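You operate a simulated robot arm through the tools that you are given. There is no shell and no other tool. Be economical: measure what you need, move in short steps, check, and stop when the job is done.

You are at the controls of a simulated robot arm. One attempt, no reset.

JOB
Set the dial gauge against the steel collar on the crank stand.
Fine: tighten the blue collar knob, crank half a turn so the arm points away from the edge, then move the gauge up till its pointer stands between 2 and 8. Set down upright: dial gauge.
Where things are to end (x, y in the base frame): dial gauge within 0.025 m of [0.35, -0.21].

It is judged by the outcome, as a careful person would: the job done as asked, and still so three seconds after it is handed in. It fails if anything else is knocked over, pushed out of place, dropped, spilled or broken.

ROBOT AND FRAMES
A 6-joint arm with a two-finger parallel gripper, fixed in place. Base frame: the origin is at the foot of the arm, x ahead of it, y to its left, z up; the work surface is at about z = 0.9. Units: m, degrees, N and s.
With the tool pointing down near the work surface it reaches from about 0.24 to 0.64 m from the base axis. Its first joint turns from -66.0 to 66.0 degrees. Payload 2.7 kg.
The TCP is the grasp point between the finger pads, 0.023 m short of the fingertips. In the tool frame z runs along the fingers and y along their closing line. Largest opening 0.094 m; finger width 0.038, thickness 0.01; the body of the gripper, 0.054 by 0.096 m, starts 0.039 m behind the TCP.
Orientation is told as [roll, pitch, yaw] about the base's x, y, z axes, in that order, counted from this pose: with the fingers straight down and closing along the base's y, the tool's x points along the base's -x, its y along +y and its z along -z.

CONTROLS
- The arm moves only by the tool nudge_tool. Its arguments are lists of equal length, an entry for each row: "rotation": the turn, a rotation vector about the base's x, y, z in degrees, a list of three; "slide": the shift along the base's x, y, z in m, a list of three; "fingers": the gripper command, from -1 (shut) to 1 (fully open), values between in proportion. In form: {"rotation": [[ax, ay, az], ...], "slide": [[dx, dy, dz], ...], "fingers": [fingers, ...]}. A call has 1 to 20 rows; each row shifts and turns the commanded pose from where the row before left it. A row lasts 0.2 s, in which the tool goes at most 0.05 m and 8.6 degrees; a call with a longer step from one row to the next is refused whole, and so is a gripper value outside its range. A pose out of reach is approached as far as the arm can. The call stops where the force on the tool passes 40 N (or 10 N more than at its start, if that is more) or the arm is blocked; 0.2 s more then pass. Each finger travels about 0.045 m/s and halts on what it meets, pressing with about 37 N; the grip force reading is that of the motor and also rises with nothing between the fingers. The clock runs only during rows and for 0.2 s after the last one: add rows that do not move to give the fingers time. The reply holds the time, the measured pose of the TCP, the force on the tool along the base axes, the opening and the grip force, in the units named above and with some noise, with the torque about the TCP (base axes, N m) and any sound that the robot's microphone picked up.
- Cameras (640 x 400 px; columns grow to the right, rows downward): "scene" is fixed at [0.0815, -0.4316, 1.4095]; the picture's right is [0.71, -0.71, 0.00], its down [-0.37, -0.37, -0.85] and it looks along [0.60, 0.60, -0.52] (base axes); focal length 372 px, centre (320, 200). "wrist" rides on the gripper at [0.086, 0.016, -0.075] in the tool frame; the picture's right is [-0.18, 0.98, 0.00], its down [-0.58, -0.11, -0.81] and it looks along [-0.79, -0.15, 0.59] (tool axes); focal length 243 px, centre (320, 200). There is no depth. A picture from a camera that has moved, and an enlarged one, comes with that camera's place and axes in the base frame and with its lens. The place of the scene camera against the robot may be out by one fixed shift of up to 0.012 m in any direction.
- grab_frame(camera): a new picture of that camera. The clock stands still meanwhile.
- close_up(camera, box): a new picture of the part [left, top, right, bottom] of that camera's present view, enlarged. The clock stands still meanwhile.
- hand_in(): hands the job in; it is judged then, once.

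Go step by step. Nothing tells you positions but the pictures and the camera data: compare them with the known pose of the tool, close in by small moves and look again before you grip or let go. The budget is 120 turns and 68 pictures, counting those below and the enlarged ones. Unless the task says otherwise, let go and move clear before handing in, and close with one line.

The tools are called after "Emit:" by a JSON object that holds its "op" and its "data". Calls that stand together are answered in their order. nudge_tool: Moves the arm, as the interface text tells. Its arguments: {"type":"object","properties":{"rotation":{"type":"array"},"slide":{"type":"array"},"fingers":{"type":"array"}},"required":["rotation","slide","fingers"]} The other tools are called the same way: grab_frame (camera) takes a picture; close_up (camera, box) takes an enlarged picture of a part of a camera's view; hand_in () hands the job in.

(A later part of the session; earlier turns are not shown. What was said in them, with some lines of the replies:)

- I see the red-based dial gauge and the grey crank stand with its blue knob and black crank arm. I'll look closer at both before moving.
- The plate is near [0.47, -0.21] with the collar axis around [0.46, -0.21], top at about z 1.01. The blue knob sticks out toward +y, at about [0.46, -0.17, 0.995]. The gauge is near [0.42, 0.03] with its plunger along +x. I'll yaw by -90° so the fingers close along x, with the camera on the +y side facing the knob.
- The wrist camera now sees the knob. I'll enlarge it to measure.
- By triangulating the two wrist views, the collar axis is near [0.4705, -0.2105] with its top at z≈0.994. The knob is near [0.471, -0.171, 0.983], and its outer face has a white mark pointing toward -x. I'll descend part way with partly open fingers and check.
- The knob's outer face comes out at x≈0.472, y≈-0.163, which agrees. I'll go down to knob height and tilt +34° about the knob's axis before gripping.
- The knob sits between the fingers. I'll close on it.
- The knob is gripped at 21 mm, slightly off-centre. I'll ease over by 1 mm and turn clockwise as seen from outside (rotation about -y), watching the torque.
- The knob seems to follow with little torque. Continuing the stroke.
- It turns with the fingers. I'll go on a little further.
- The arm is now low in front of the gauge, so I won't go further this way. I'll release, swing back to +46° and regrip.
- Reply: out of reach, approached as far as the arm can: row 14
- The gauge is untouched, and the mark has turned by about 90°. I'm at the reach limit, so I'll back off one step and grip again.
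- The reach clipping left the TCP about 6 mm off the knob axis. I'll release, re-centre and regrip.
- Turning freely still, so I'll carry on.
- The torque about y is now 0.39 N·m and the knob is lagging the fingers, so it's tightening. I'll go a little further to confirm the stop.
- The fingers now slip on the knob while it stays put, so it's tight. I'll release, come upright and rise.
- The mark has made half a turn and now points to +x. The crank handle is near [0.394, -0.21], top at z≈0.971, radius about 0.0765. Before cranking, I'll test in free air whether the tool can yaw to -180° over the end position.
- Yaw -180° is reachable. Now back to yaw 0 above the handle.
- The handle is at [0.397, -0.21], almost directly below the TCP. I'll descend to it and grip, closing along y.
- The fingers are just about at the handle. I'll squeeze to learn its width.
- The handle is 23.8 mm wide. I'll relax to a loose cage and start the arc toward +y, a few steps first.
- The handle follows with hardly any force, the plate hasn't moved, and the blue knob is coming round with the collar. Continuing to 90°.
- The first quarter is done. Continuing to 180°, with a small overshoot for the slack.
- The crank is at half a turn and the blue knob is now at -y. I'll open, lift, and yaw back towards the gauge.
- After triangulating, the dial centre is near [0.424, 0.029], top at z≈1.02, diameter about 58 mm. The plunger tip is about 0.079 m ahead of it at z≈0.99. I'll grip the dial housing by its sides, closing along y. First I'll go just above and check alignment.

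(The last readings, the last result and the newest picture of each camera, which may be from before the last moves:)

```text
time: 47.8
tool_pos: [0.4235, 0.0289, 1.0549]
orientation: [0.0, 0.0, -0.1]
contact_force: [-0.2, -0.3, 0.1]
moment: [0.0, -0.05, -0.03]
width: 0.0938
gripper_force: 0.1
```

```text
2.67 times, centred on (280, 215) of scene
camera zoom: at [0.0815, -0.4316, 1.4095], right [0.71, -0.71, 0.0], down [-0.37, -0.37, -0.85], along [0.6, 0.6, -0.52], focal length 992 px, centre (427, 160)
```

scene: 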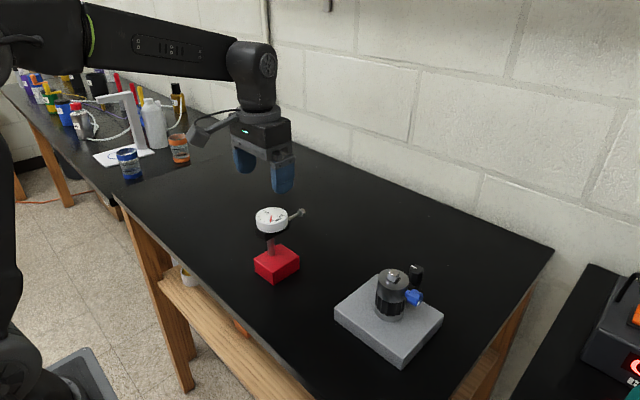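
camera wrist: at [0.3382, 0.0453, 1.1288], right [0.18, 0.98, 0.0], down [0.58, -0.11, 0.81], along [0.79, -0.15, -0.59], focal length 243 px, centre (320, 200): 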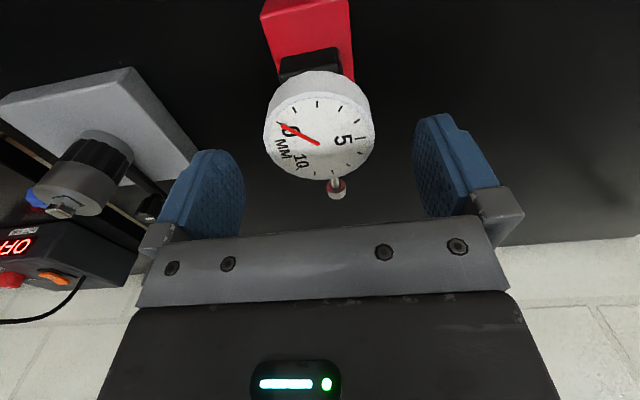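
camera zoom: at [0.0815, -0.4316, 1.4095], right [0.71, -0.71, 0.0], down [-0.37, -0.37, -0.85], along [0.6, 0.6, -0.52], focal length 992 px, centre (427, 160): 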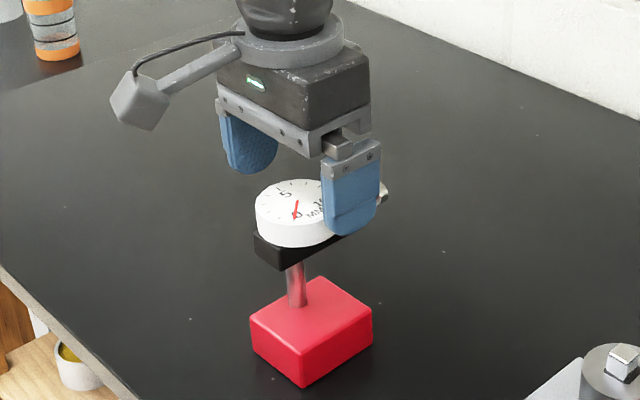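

The alignment looks good. I'll lower so the fingers straddle the dial and close gently.

Emit:
{"op": "nudge_tool", "data": {"rotation": [[0, 0, 0], [0, 0, 0], [0, 0, 0], [0, 0, 0]], "slide": [[0.001, -0.001, -0.015], [0, 0, -0.015], [0, 0, -0.014], [0, 0, 0]], "fingers": [1, 1, 1, 0.6]}}

Emit:
{"op": "grab_frame", "data": {"camera": "wrist"}}

Emit:
{"op": "close_up", "data": {"camera": "scene", "box": [210, 140, 350, 290]}}

```text
time: 48.8
tool_pos: [0.4243, 0.0282, 1.0101]
orientation: [0.0, -0.1, 0.0]
contact_force: [0.6, 0.2, 0.5]
moment: [0.02, -0.04, 0.02]
width: 0.0751
gripper_force: 0.0
```

```text
29 pictures are left
camera wrist: at [0.3381, 0.0449, 1.0841], right [0.18, 0.98, 0.0], down [0.58, -0.11, 0.81], along [0.79, -0.15, -0.59], focal length 243 px, centre (320, 200)
```

wrist: 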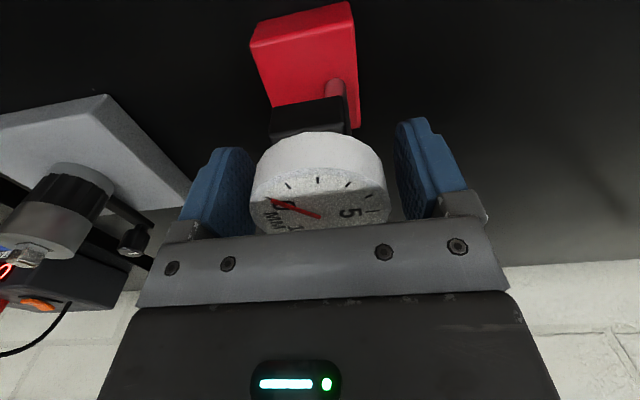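

```text
2.67 times, centred on (280, 215) of scene
camera zoom: at [0.0815, -0.4316, 1.4095], right [0.71, -0.71, 0.0], down [-0.37, -0.37, -0.85], along [0.6, 0.6, -0.52], focal length 992 px, centre (427, 160)
```

zoom: 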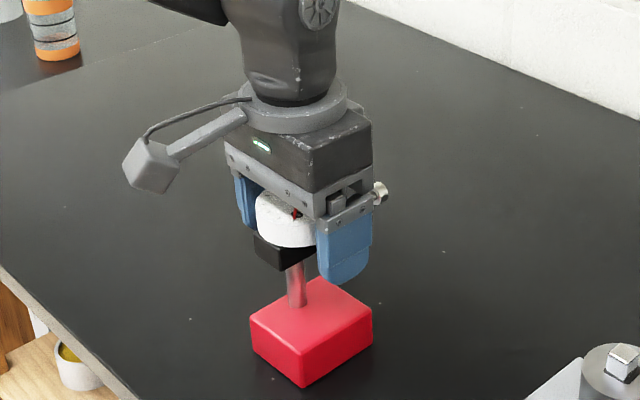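

The dial is centred between the fingers. Closing.

Emit:
{"op": "nudge_tool", "data": {"rotation": [[0, 0, 0], [0, 0, 0], [0, 0, 0], [0, 0, 0]], "slide": [[0, 0, 0], [0, 0, 0], [0, 0, 0], [0, 0, 0]], "fingers": [0.3, 0.15, 0, 0]}}

```text
time: 49.8
tool_pos: [0.4234, 0.0291, 1.0094]
orientation: [-0.1, -0.1, 0.0]
contact_force: [0.6, 2.1, 0.1]
moment: [0.04, -0.07, 0.04]
width: 0.0573
gripper_force: 36.9
```

Gripped at 57 mm. I'll lift about 1.5 cm and check.

Emit:
{"op": "nudge_tool", "data": {"rotation": [[0, 0, 0], [0, 0, 0], [0, 0, 0], [0, 0, 0]], "slide": [[0, 0, 0.005], [0, 0, 0.005], [0, 0, 0.005], [0, 0, 0]], "fingers": [0, 0, 0, 0]}}

Emit:
{"op": "close_up", "data": {"camera": "scene", "box": [210, 140, 350, 290]}}

```text
time: 50.8
tool_pos: [0.4251, 0.0283, 1.025]
orientation: [0.0, -0.1, 0.1]
contact_force: [-0.8, 0.4, -5.6]
moment: [-0.01, 0.0, -0.01]
width: 0.0578
gripper_force: 37.2
```

```text
2.67 times, centred on (280, 215) of scene
camera zoom: at [0.0816, -0.4316, 1.4095], right [0.71, -0.71, 0.0], down [-0.37, -0.37, -0.85], along [0.6, 0.6, -0.52], focal length 992 px, centre (427, 160)
```

zoom: 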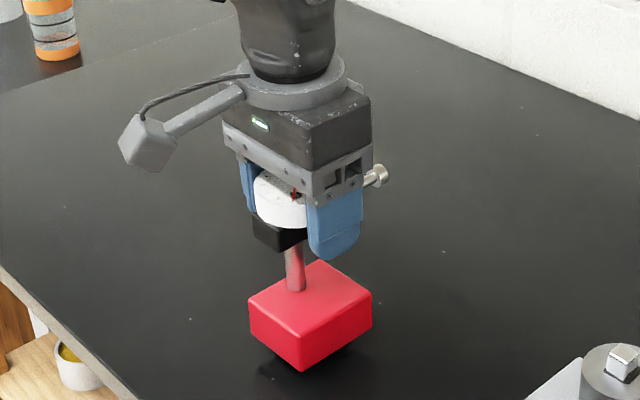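

Lifted level, 5.6 N. I'll move back to x≈0.335 and across to y≈-0.21.

Emit:
{"op": "nudge_tool", "data": {"rotation": [[0, 0, 0], [0, 0, 0], [0, 0, 0], [0, 0, 0], [0, 0, 0], [0, 0, 0], [0, 0, 0], [0, 0, 0], [0, 0, 0], [0, 0, 0], [0, 0, 0], [0, 0, 0], [0, 0, 0], [0, 0, 0], [0, 0, 0], [0, 0, 0], [0, 0, 0], [0, 0, 0], [0, 0, 0], [0, 0, 0]], "slide": [[-0.018, 0, 0], [-0.018, 0, 0], [-0.018, 0, 0], [-0.018, 0, 0], [-0.018, 0, 0], [0, -0.017, 0], [0, -0.017, 0], [0, -0.017, 0], [0, -0.017, 0], [0, -0.017, 0], [0, -0.017, 0], [0, -0.017, 0], [0, -0.017, 0], [0, -0.017, 0], [0, -0.017, 0], [0, -0.017, 0], [0, -0.017, 0], [0, -0.017, 0], [0, -0.017, 0], [0, 0, 0]], "fingers": [0, 0, 0, 0, 0, 0, 0, 0, 0, 0, 0, 0, 0, 0, 0, 0, 0, 0, 0, 0]}}

Emit:
{"op": "close_up", "data": {"camera": "scene", "box": [260, 190, 480, 400]}}

Emit:
{"op": "grab_frame", "data": {"camera": "wrist"}}

```text
time: 55.0
tool_pos: [0.3318, -0.21, 1.0236]
orientation: [0.1, -0.1, 0.0]
contact_force: [0.0, 0.1, -5.7]
moment: [0.0, -0.02, -0.01]
width: 0.0573
gripper_force: 37.1
```

```text
1.90 times, centred on (370, 295) of scene
camera zoom: at [0.0816, -0.4317, 1.4095], right [0.71, -0.71, 0.0], down [-0.37, -0.37, -0.85], along [0.6, 0.6, -0.52], focal length 708 px, centre (225, 19)
```

zoom: 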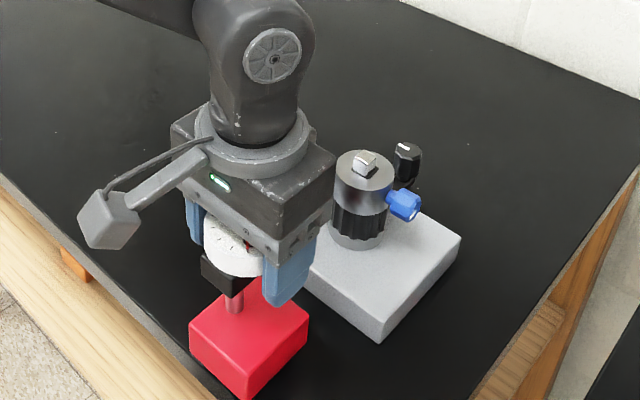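

```text
25 pictures are left
camera wrist: at [0.2462, -0.1933, 1.0993], right [0.18, 0.98, 0.0], down [0.58, -0.11, 0.81], along [0.79, -0.15, -0.59], focal length 243 px, centre (320, 200)
```

wrist: 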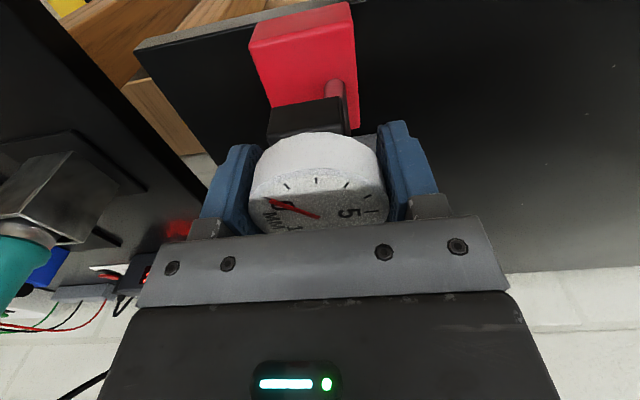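

It's level, with the pointer at 0 and the base inside the table edge. I'll lower to about 2 mm above the surface, then advance in small steps.

Emit:
{"op": "nudge_tool", "data": {"rotation": [[0, 0, 0], [0, 0, 0], [0, 0, 0], [0, 0, 0], [0, 0, 0], [0, 0, 0]], "slide": [[0.01, 0, -0.006], [0.01, 0, -0.006], [0.004, 0, 0], [0.003, 0, 0], [0.003, 0, 0], [0, 0, 0]], "fingers": [0, 0, 0, 0, 0, 0]}}

Emit:
{"op": "close_up", "data": {"camera": "wrist", "box": [220, 110, 420, 240]}}

Emit:
{"op": "close_up", "data": {"camera": "scene", "box": [260, 190, 480, 400]}}

```text
time: 56.4
tool_pos: [0.3635, -0.2093, 1.0139]
orientation: [0.0, 0.0, 0.0]
contact_force: [-0.2, -0.7, -4.8]
moment: [0.05, 0.0, 0.02]
width: 0.0576
gripper_force: 36.9
```

```text
3.08 times, centred on (320, 175) of wrist
camera zoom: at [0.2773, -0.1936, 1.0879], right [0.18, 0.98, 0.0], down [0.58, -0.11, 0.81], along [0.79, -0.15, -0.59], focal length 746 px, centre (320, 277)
```

zoom: 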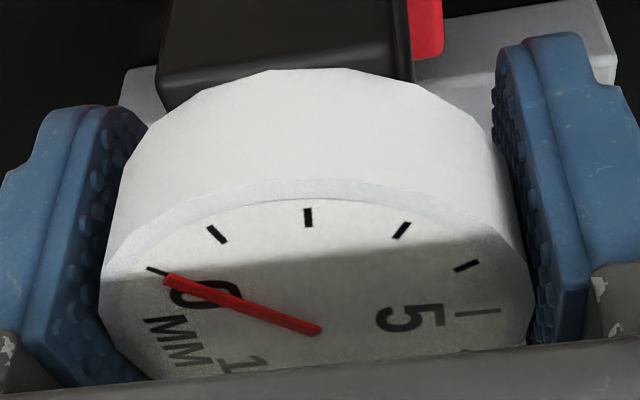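

```text
1.90 times, centred on (370, 295) of scene
camera zoom: at [0.0816, -0.4317, 1.4095], right [0.71, -0.71, 0.0], down [-0.37, -0.37, -0.85], along [0.6, 0.6, -0.52], focal length 708 px, centre (225, 19)
```

zoom: 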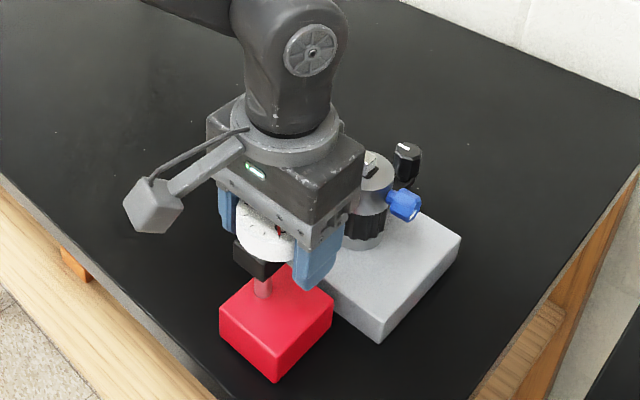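

The pointer is still at 0. I'll lower about 3 mm more and creep forward.

Emit:
{"op": "nudge_tool", "data": {"rotation": [[0, 0, 0], [0, 0, 0], [0, 0, 0], [0, 0, 0], [0, 0, 0], [0, 0, 0]], "slide": [[0, 0, -0.0015], [0, 0, -0.0015], [0.002, 0, 0], [0.002, 0, 0], [0.002, 0, 0], [0, 0, 0]], "fingers": [0, 0, 0, 0, 0, 0]}}

Emit:
{"op": "close_up", "data": {"camera": "wrist", "box": [220, 110, 420, 240]}}

```text
time: 57.8
tool_pos: [0.3697, -0.2101, 1.0112]
orientation: [-0.1, 0.0, 0.0]
contact_force: [0.9, 0.0, -5.0]
moment: [0.02, 0.03, -0.02]
width: 0.0577
gripper_force: 36.8
```

```text
3.08 times, centred on (320, 175) of wrist
camera zoom: at [0.284, -0.1935, 1.0849], right [0.18, 0.98, 0.0], down [0.58, -0.11, 0.81], along [0.79, -0.15, -0.59], focal length 746 px, centre (320, 277)
```

zoom: 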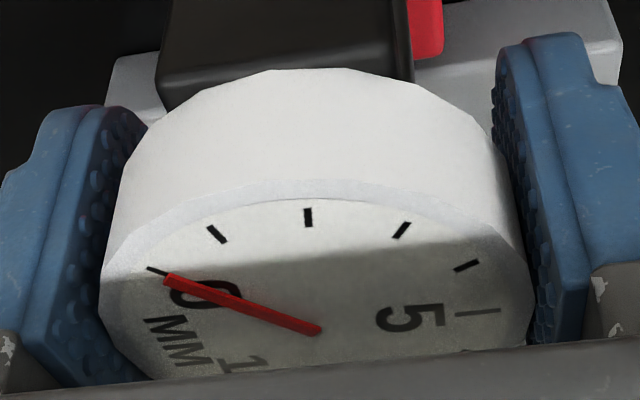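

Still 0. Rather than guess, I'll set the gauge down here, back off upward and look at the tip against the collar.

Emit:
{"op": "nudge_tool", "data": {"rotation": [[0, 0, 0], [0, 0, 0], [0, 0, 0], [0, 0, 0]], "slide": [[0, 0, -0.001], [0, 0, -0.001], [0, 0, -0.0005], [0, 0, 0]], "fingers": [0, 0, 0, 0]}}

```text
time: 58.8
tool_pos: [0.3707, -0.2111, 1.0105]
orientation: [-0.1, -0.1, 0.0]
contact_force: [-6.7, 5.0, 22.5]
moment: [0.45, 0.76, -0.06]
width: 0.0577
gripper_force: 36.8
```

The base is on the surface. Releasing and rising.

Emit:
{"op": "nudge_tool", "data": {"rotation": [[0, 0, 0], [0, 0, 0], [0, 0, 0], [0, 0, 0], [0, 0, 0], [0, 0, 0], [0, 0, 0], [0, 0, 0]], "slide": [[0, 0, 0.001], [0, 0, 0], [0, 0, 0], [0, 0, 0.02], [0, 0, 0.03], [0, 0, 0.03], [0, 0, 0.04], [0, 0, 0]], "fingers": [0.0, 0.4, 0.6, 0.6, 0.6, 0.6, 0.6, 0.6]}}

Emit:
{"op": "close_up", "data": {"camera": "scene", "box": [290, 230, 460, 390]}}

Emit:
{"op": "close_up", "data": {"camera": "wrist", "box": [220, 0, 440, 160]}}

```text
time: 60.6
tool_pos: [0.3691, -0.2132, 1.1302]
orientation: [0.0, -0.1, 0.0]
contact_force: [0.9, 0.2, -0.6]
moment: [-0.01, -0.02, -0.04]
width: 0.0752
gripper_force: 0.2
```

```text
2.50 times, centred on (375, 310) of scene
camera zoom: at [0.0815, -0.4316, 1.4095], right [0.71, -0.71, 0.0], down [-0.37, -0.37, -0.85], along [0.6, 0.6, -0.52], focal length 930 px, centre (182, -75)
```

zoom: 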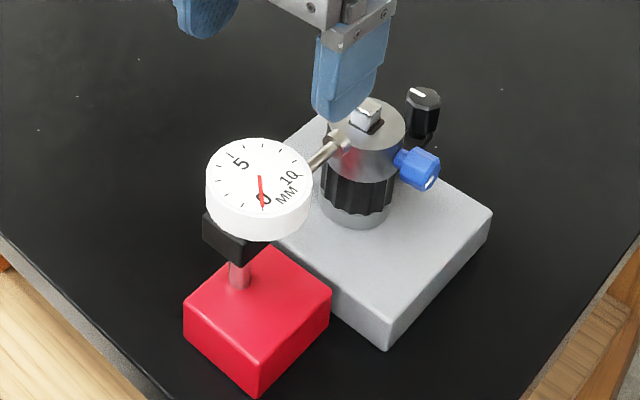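

```text
2.50 times, centred on (330, 80) of wrist
camera zoom: at [0.2828, -0.1961, 1.204], right [0.18, 0.98, 0.0], down [0.58, -0.11, 0.81], along [0.79, -0.15, -0.59], focal length 606 px, centre (295, 500)
```

zoom: 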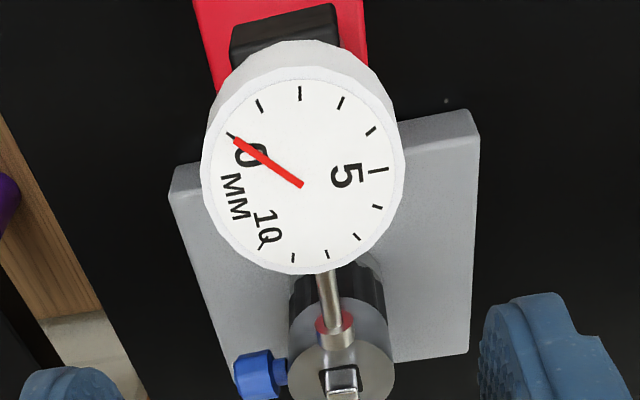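

I'll zoom in on the tip and collar.

Emit:
{"op": "close_up", "data": {"camera": "scene", "box": [340, 255, 410, 325]}}

Emit:
{"op": "close_up", "data": {"camera": "wrist", "box": [300, 90, 380, 165]}}

```text
5.71 times, centred on (375, 290) of scene
camera zoom: at [0.0815, -0.4316, 1.4095], right [0.71, -0.71, 0.0], down [-0.37, -0.37, -0.85], along [0.6, 0.6, -0.52], focal length 2126 px, centre (6, -314)
```

zoom: 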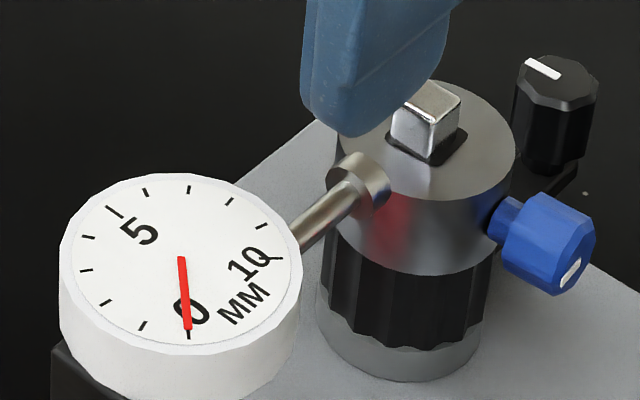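

```text
5.33 times, centred on (340, 128) of wrist
camera zoom: at [0.2828, -0.1961, 1.204], right [0.18, 0.98, 0.0], down [0.58, -0.11, 0.81], along [0.79, -0.15, -0.59], focal length 1294 px, centre (213, 587)
```

zoom: 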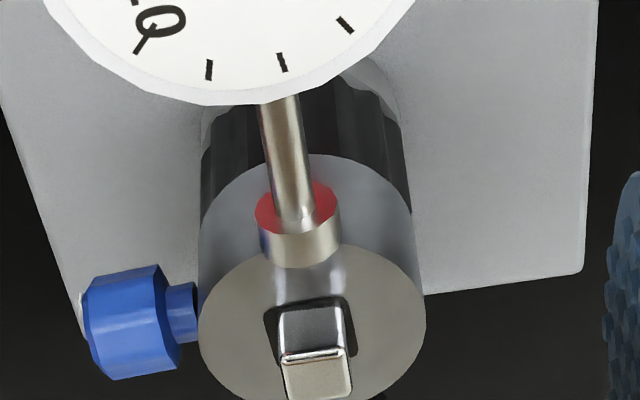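

The tip is just short of touching the collar face, close to level with it. The gauge centre is about [0.370, -0.212], so I want a reading of only about 2.5–3 to stay within the position tolerance. I'll regrip and creep forward.

Emit:
{"op": "nudge_tool", "data": {"rotation": [[0, 0, 0], [0, 0, 0], [0, 0, 0], [0, 0, 0], [0, 0, 0], [0, 0, 0], [0, 0, 0], [0, 0, 0]], "slide": [[0, 0.0015, -0.04], [0, 0, -0.04], [0, 0, -0.025], [0, 0, -0.014], [0, 0, 0], [0, 0, 0], [0, 0, 0], [0, 0, 0]], "fingers": [0.6, 0.6, 0.6, 0.6, 0.6, 0.15, 0, 0]}}

```text
time: 62.4
tool_pos: [0.3681, -0.2089, 1.0117]
orientation: [0.0, -0.1, 0.0]
contact_force: [0.0, -1.7, -0.8]
moment: [-0.03, -0.16, -0.06]
width: 0.0575
gripper_force: 36.9
```

Emit:
{"op": "nudge_tool", "data": {"rotation": [[0, 0, 0], [0, 0, 0], [0, 0, 0], [0, 0, 0], [0, 0, 0]], "slide": [[0, 0, 0.001], [0.001, 0, 0], [0.001, 0, 0], [0.001, 0, 0], [0, 0, 0]], "fingers": [0, 0, 0, 0, 0]}}

Emit:
{"op": "close_up", "data": {"camera": "wrist", "box": [220, 110, 420, 240]}}

```text
time: 63.6
tool_pos: [0.3717, -0.2083, 1.0109]
orientation: [-0.1, -0.1, 0.0]
contact_force: [-1.0, -0.3, 0.4]
moment: [-0.02, 0.03, 0.01]
width: 0.0576
gripper_force: 37.0
```

```text
3.08 times, centred on (320, 175) of wrist
camera zoom: at [0.2863, -0.1921, 1.0859], right [0.18, 0.98, 0.0], down [0.58, -0.11, 0.81], along [0.79, -0.15, -0.59], focal length 746 px, centre (320, 277)
```

zoom: 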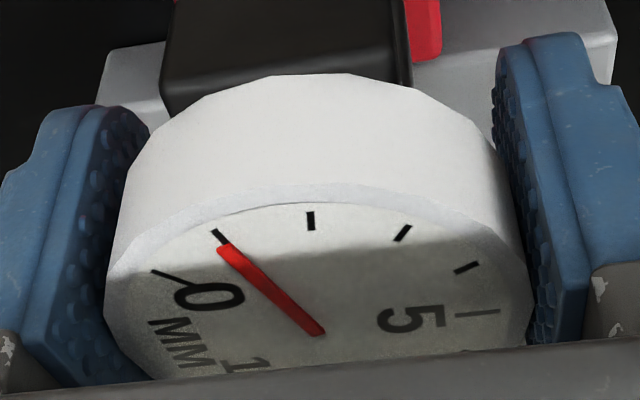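

The plunger has engaged and the pointer is at about 1. I'll go another 1.8 mm forward, then ease onto the surface.

Emit:
{"op": "nudge_tool", "data": {"rotation": [[0, 0, 0], [0, 0, 0], [0, 0, 0], [0, 0, 0]], "slide": [[0.001, 0, 0], [0.0008, 0, 0], [0, 0, -0.0005], [0, 0, 0]], "fingers": [0, 0, 0, 0]}}

Emit:
{"op": "close_up", "data": {"camera": "wrist", "box": [220, 110, 420, 240]}}

```text
time: 64.6
tool_pos: [0.3738, -0.2088, 1.0107]
orientation: [0.0, -0.1, 0.0]
contact_force: [0.0, 0.4, -0.4]
moment: [0.03, -0.01, 0.05]
width: 0.0577
gripper_force: 37.5
```

```text
3.08 times, centred on (320, 175) of wrist
camera zoom: at [0.288, -0.1918, 1.0855], right [0.18, 0.98, 0.0], down [0.58, -0.11, 0.81], along [0.79, -0.15, -0.59], focal length 746 px, centre (320, 277)
```

zoom: 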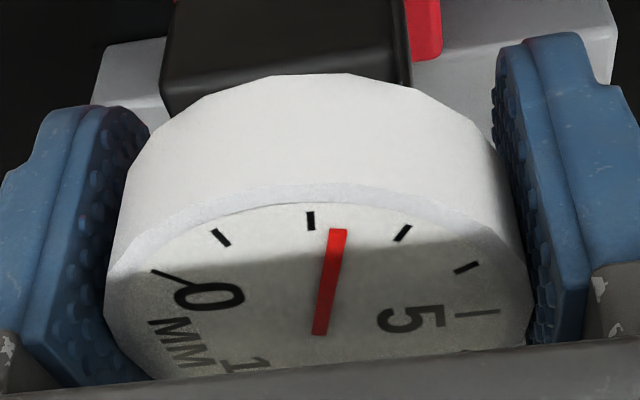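

It reads about 2.3. I'll add 0.5 mm for margin, then release and check.

Emit:
{"op": "nudge_tool", "data": {"rotation": [[0, 0, 0], [0, 0, 0], [0, 0, 0], [0, 0, 0], [0, 0, 0], [0, 0, 0], [0, 0, 0], [0, 0, 0]], "slide": [[0.0005, 0, 0], [0, 0, 0], [0, 0, 0], [0, 0, 0], [0, 0, 0.02], [0, 0, 0.03], [0, 0, 0.03], [0, 0, 0.03]], "fingers": [0, 0, 0.3, 0.6, 0.6, 0.6, 0.6, 0.6]}}

Emit:
{"op": "close_up", "data": {"camera": "wrist", "box": [220, 0, 440, 160]}}

Emit:
{"op": "close_up", "data": {"camera": "scene", "box": [290, 230, 460, 390]}}

```text
time: 66.4
tool_pos: [0.375, -0.2084, 1.121]
orientation: [0.1, -0.1, -0.1]
contact_force: [0.2, 0.4, 1.0]
moment: [-0.02, 0.02, 0.01]
width: 0.0754
gripper_force: 0.0
```

```text
2.50 times, centred on (330, 80) of wrist
camera zoom: at [0.2892, -0.1925, 1.1954], right [0.18, 0.98, 0.0], down [0.58, -0.11, 0.81], along [0.79, -0.15, -0.59], focal length 606 px, centre (295, 500)
```

zoom: 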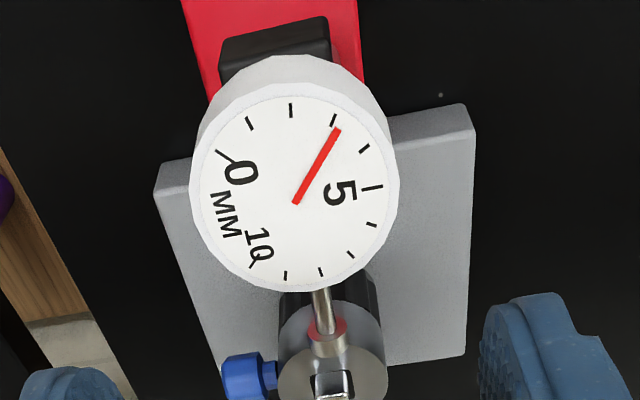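

```text
2.50 times, centred on (375, 310) of scene
camera zoom: at [0.0815, -0.4316, 1.4095], right [0.71, -0.71, 0.0], down [-0.37, -0.37, -0.85], along [0.6, 0.6, -0.52], focal length 930 px, centre (182, -75)
```

zoom: 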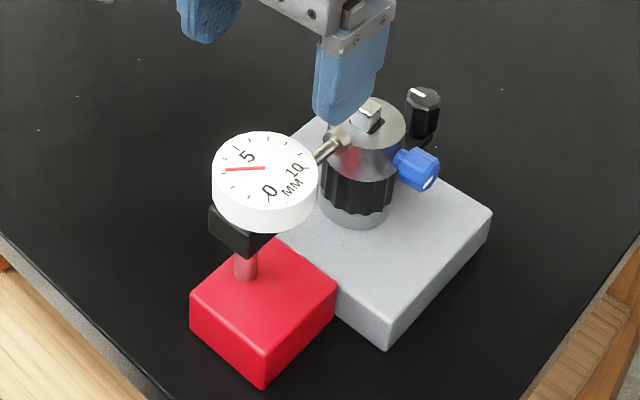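

It reads about 3.2 with the gauge at x≈0.3745, which is near the edge of the position tolerance. I'll regrip and ease back by about 0.7 mm, aiming for about 2.5.

Emit:
{"op": "nudge_tool", "data": {"rotation": [[0, 0, 0], [0, 0, 0], [0, 0, 0], [0, 0, 0], [0, 0, 0], [0, 0, 0], [0, 0, 0], [0, 0, 0], [0, 0, 0]], "slide": [[0, 0, -0.04], [0, 0, -0.04], [0, 0, -0.02], [0, 0, -0.01], [0, 0, 0], [0, 0, 0], [0, 0, 0], [-0.0007, 0, 0], [0, 0, 0]], "fingers": [0.6, 0.6, 0.6, 0.6, 0.6, 0.15, 0, 0, 0]}}

Emit:
{"op": "close_up", "data": {"camera": "wrist", "box": [220, 110, 420, 240]}}

```text
time: 68.4
tool_pos: [0.3755, -0.2086, 1.0114]
orientation: [-0.1, -0.1, 0.0]
contact_force: [1.5, -1.6, 0.7]
moment: [0.02, -0.05, -0.01]
width: 0.0578
gripper_force: 37.4
```

```text
3.08 times, centred on (320, 175) of wrist
camera zoom: at [0.2888, -0.1916, 1.0852], right [0.18, 0.98, 0.0], down [0.58, -0.11, 0.81], along [0.79, -0.15, -0.59], focal length 746 px, centre (320, 277)
```

zoom: 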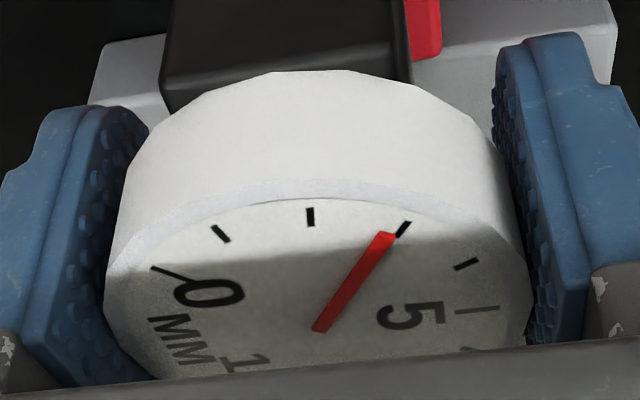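

About 2.9. A touch further back, taking a few position readings.

Emit:
{"op": "nudge_tool", "data": {"rotation": [[0, 0, 0], [0, 0, 0]], "slide": [[-0.0006, 0, 0], [0, 0, 0]], "fingers": [0, 0]}}

Emit:
{"op": "nudge_tool", "data": {"rotation": [[0, 0, 0]], "slide": [[0, 0, 0]], "fingers": [0]}}

Emit:
{"op": "nudge_tool", "data": {"rotation": [[0, 0, 0]], "slide": [[0, 0, 0]], "fingers": [0]}}

Emit:
{"op": "nudge_tool", "data": {"rotation": [[0, 0, 0]], "slide": [[0, 0, 0]], "fingers": [0]}}

Emit:
{"op": "close_up", "data": {"camera": "wrist", "box": [220, 110, 420, 240]}}

```text
time: 69.0
tool_pos: [0.3741, -0.2078, 1.0106]
orientation: [0.0, -0.1, 0.0]
contact_force: [3.6, 0.8, 1.8]
moment: [0.21, -0.09, -0.07]
width: 0.058
gripper_force: 37.3
```

```text
time: 69.4
tool_pos: [0.3747, -0.2074, 1.0105]
orientation: [0.0, -0.1, 0.0]
contact_force: [3.6, 1.4, 2.1]
moment: [0.29, -0.11, -0.1]
width: 0.0577
gripper_force: 36.8
```

```text
time: 69.8
tool_pos: [0.3747, -0.21, 1.0111]
orientation: [0.0, -0.1, 0.0]
contact_force: [2.4, 0.6, 2.8]
moment: [0.3, -0.05, -0.09]
width: 0.0576
gripper_force: 36.8
```

```text
time: 70.2
tool_pos: [0.3735, -0.2084, 1.0123]
orientation: [-0.1, 0.0, 0.0]
contact_force: [2.5, 1.3, 3.2]
moment: [0.28, -0.01, -0.07]
width: 0.0575
gripper_force: 37.2
```

```text
3.08 times, centred on (320, 175) of wrist
camera zoom: at [0.2882, -0.1918, 1.0852], right [0.18, 0.98, 0.0], down [0.58, -0.11, 0.81], along [0.79, -0.15, -0.59], focal length 746 px, centre (320, 277)
```

zoom: 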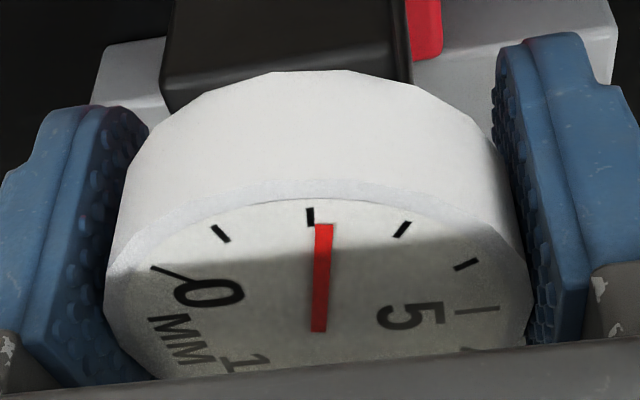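

About 2.1 under slight strain. I'll release and see where it settles.

Emit:
{"op": "nudge_tool", "data": {"rotation": [[0, 0, 0], [0, 0, 0], [0, 0, 0], [0, 0, 0], [0, 0, 0], [0, 0, 0], [0, 0, 0]], "slide": [[0, 0, 0], [0, 0, 0], [0, 0, 0], [0, 0, 0.03], [0, 0, 0.04], [0, 0, 0.04], [0, 0, 0]], "fingers": [0.3, 0.6, 0.6, 0.6, 0.6, 0.6, 0.6]}}

Emit:
{"op": "close_up", "data": {"camera": "wrist", "box": [220, 0, 440, 160]}}

```text
time: 71.8
tool_pos: [0.3728, -0.2075, 1.121]
orientation: [0.0, 0.0, 0.0]
contact_force: [0.3, 0.6, -0.5]
moment: [0.02, -0.03, -0.03]
width: 0.0754
gripper_force: 0.1
```

```text
2.50 times, centred on (330, 80) of wrist
camera zoom: at [0.2861, -0.1917, 1.1958], right [0.18, 0.98, 0.0], down [0.58, -0.11, 0.81], along [0.79, -0.15, -0.59], focal length 606 px, centre (295, 500)
```

zoom: 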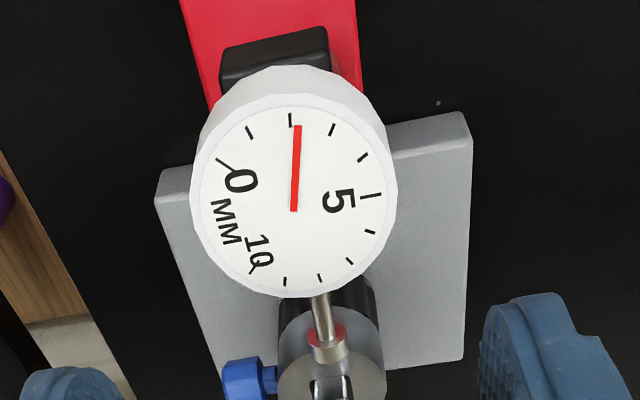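

It reads roughly 2.2. I'll wait a couple of seconds and zoom in to check the reading is steady.

Emit:
{"op": "nudge_tool", "data": {"rotation": [[0, 0, 0], [0, 0, 0], [0, 0, 0], [0, 0, 0], [0, 0, 0], [0, 0, 0], [0, 0, 0], [0, 0, 0], [0, 0, 0], [0, 0, 0], [0, 0, 0], [0, 0, 0], [0, 0, 0], [0, 0, 0], [0, 0, 0]], "slide": [[0, 0, 0], [0, 0, 0], [0, 0, 0], [0, 0, 0], [0, 0, 0], [0, 0, 0], [0, 0, 0], [0, 0, 0], [0, 0, 0], [0, 0, 0], [0, 0, 0], [0, 0, 0], [0, 0, 0], [0, 0, 0], [0, 0, 0]], "fingers": [0.6, 0.6, 0.6, 0.6, 0.6, 0.6, 0.6, 0.6, 0.6, 0.6, 0.6, 0.6, 0.6, 0.6, 0.6]}}

Emit:
{"op": "close_up", "data": {"camera": "wrist", "box": [280, 20, 370, 120]}}

Emit:
{"op": "close_up", "data": {"camera": "scene", "box": [310, 260, 390, 340]}}

```text
time: 75.0
tool_pos: [0.3738, -0.2082, 1.1205]
orientation: [0.0, -0.1, -0.1]
contact_force: [-0.4, 0.4, 0.2]
moment: [-0.01, 0.01, -0.01]
width: 0.0751
gripper_force: 0.0
```

```text
4.00 times, centred on (325, 70) of wrist
camera zoom: at [0.2862, -0.1917, 1.1954], right [0.18, 0.98, 0.0], down [0.58, -0.11, 0.81], along [0.79, -0.15, -0.59], focal length 970 px, centre (300, 720)
```

zoom: 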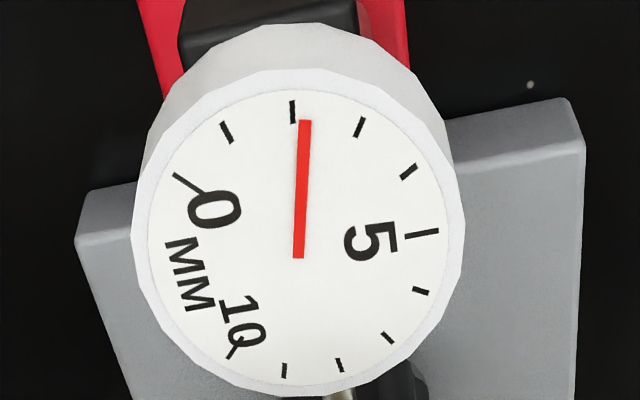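

```text
5.00 times, centred on (350, 300) of scene
camera zoom: at [0.0815, -0.4316, 1.4095], right [0.71, -0.71, 0.0], down [-0.37, -0.37, -0.85], along [0.6, 0.6, -0.52], focal length 1860 px, centre (170, -300)
```

zoom: 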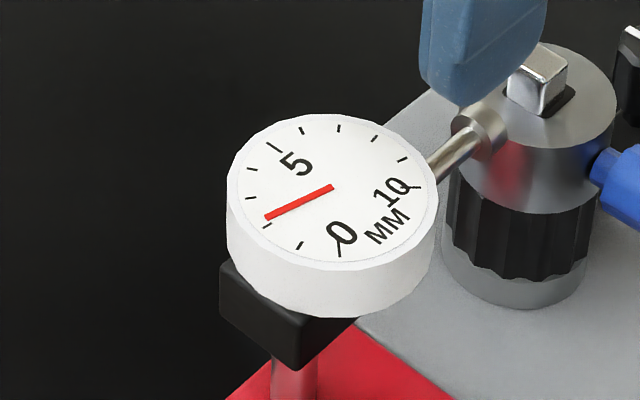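

The reading is steady at about 2.2 in both views. The gauge stands upright on the bench at about x 0.3735, with the crank arm pointing away from the edge and the knob tight. I'll move well clear and take one last look.

Emit:
{"op": "nudge_tool", "data": {"rotation": [[0, 0, 0], [0, 0, 0], [0, 0, 0], [0, 0, 0]], "slide": [[0, 0, 0.03], [0, 0, 0.03], [-0.01, 0, 0.03], [0, 0, 0]], "fingers": [0.6, 0.6, 0.6, 0.6]}}

Emit:
{"op": "grab_frame", "data": {"camera": "scene"}}

Emit:
{"op": "close_up", "data": {"camera": "scene", "box": [310, 260, 390, 340]}}

```text
time: 76.0
tool_pos: [0.3614, -0.2089, 1.2124]
orientation: [0.0, -0.1, 0.0]
contact_force: [-0.4, 0.2, 0.4]
moment: [0.01, -0.02, 0.02]
width: 0.0753
gripper_force: 0.1
```

```text
8 pictures are left
```

scene: 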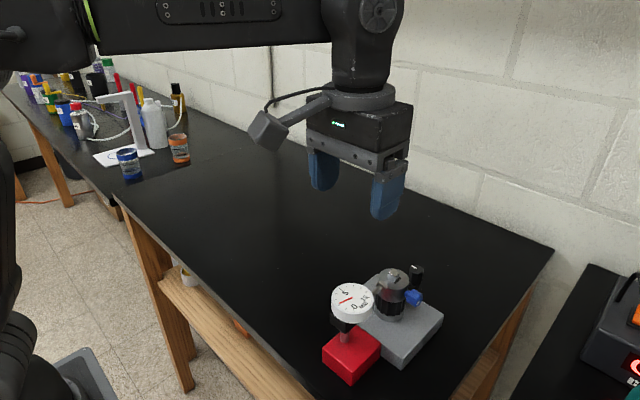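

```text
5.00 times, centred on (350, 300) of scene
camera zoom: at [0.0815, -0.4316, 1.4095], right [0.71, -0.71, 0.0], down [-0.37, -0.37, -0.85], along [0.6, 0.6, -0.52], focal length 1860 px, centre (170, -300)
```

zoom: 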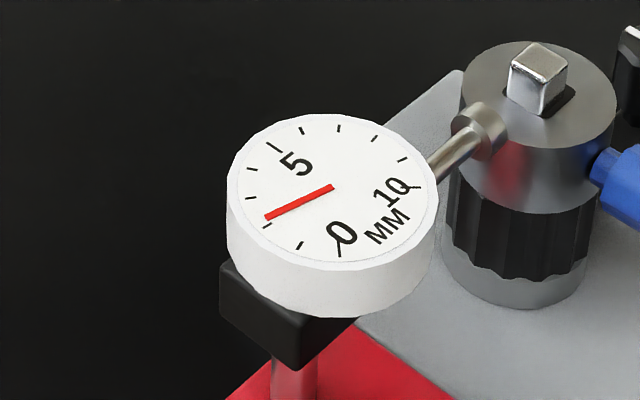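

Everything stands as intended: the pointer is just above 2 and steady, and nothing else has been disturbed. Handing in.

Emit:
{"op": "hand_in", "data": {}}

```text
The job is handed in.
```

I've handed the job in: the blue knob is tight, the crank has gone half a turn so its arm points away from the edge, and the gauge stands upright against the collar reading about 2.2. Both limits are close: that's only about 0.2 above the minimum, and I estimate the gauge at [0.3735, -0.21], about 0.0236 m from the target against the 0.025 m allowed.
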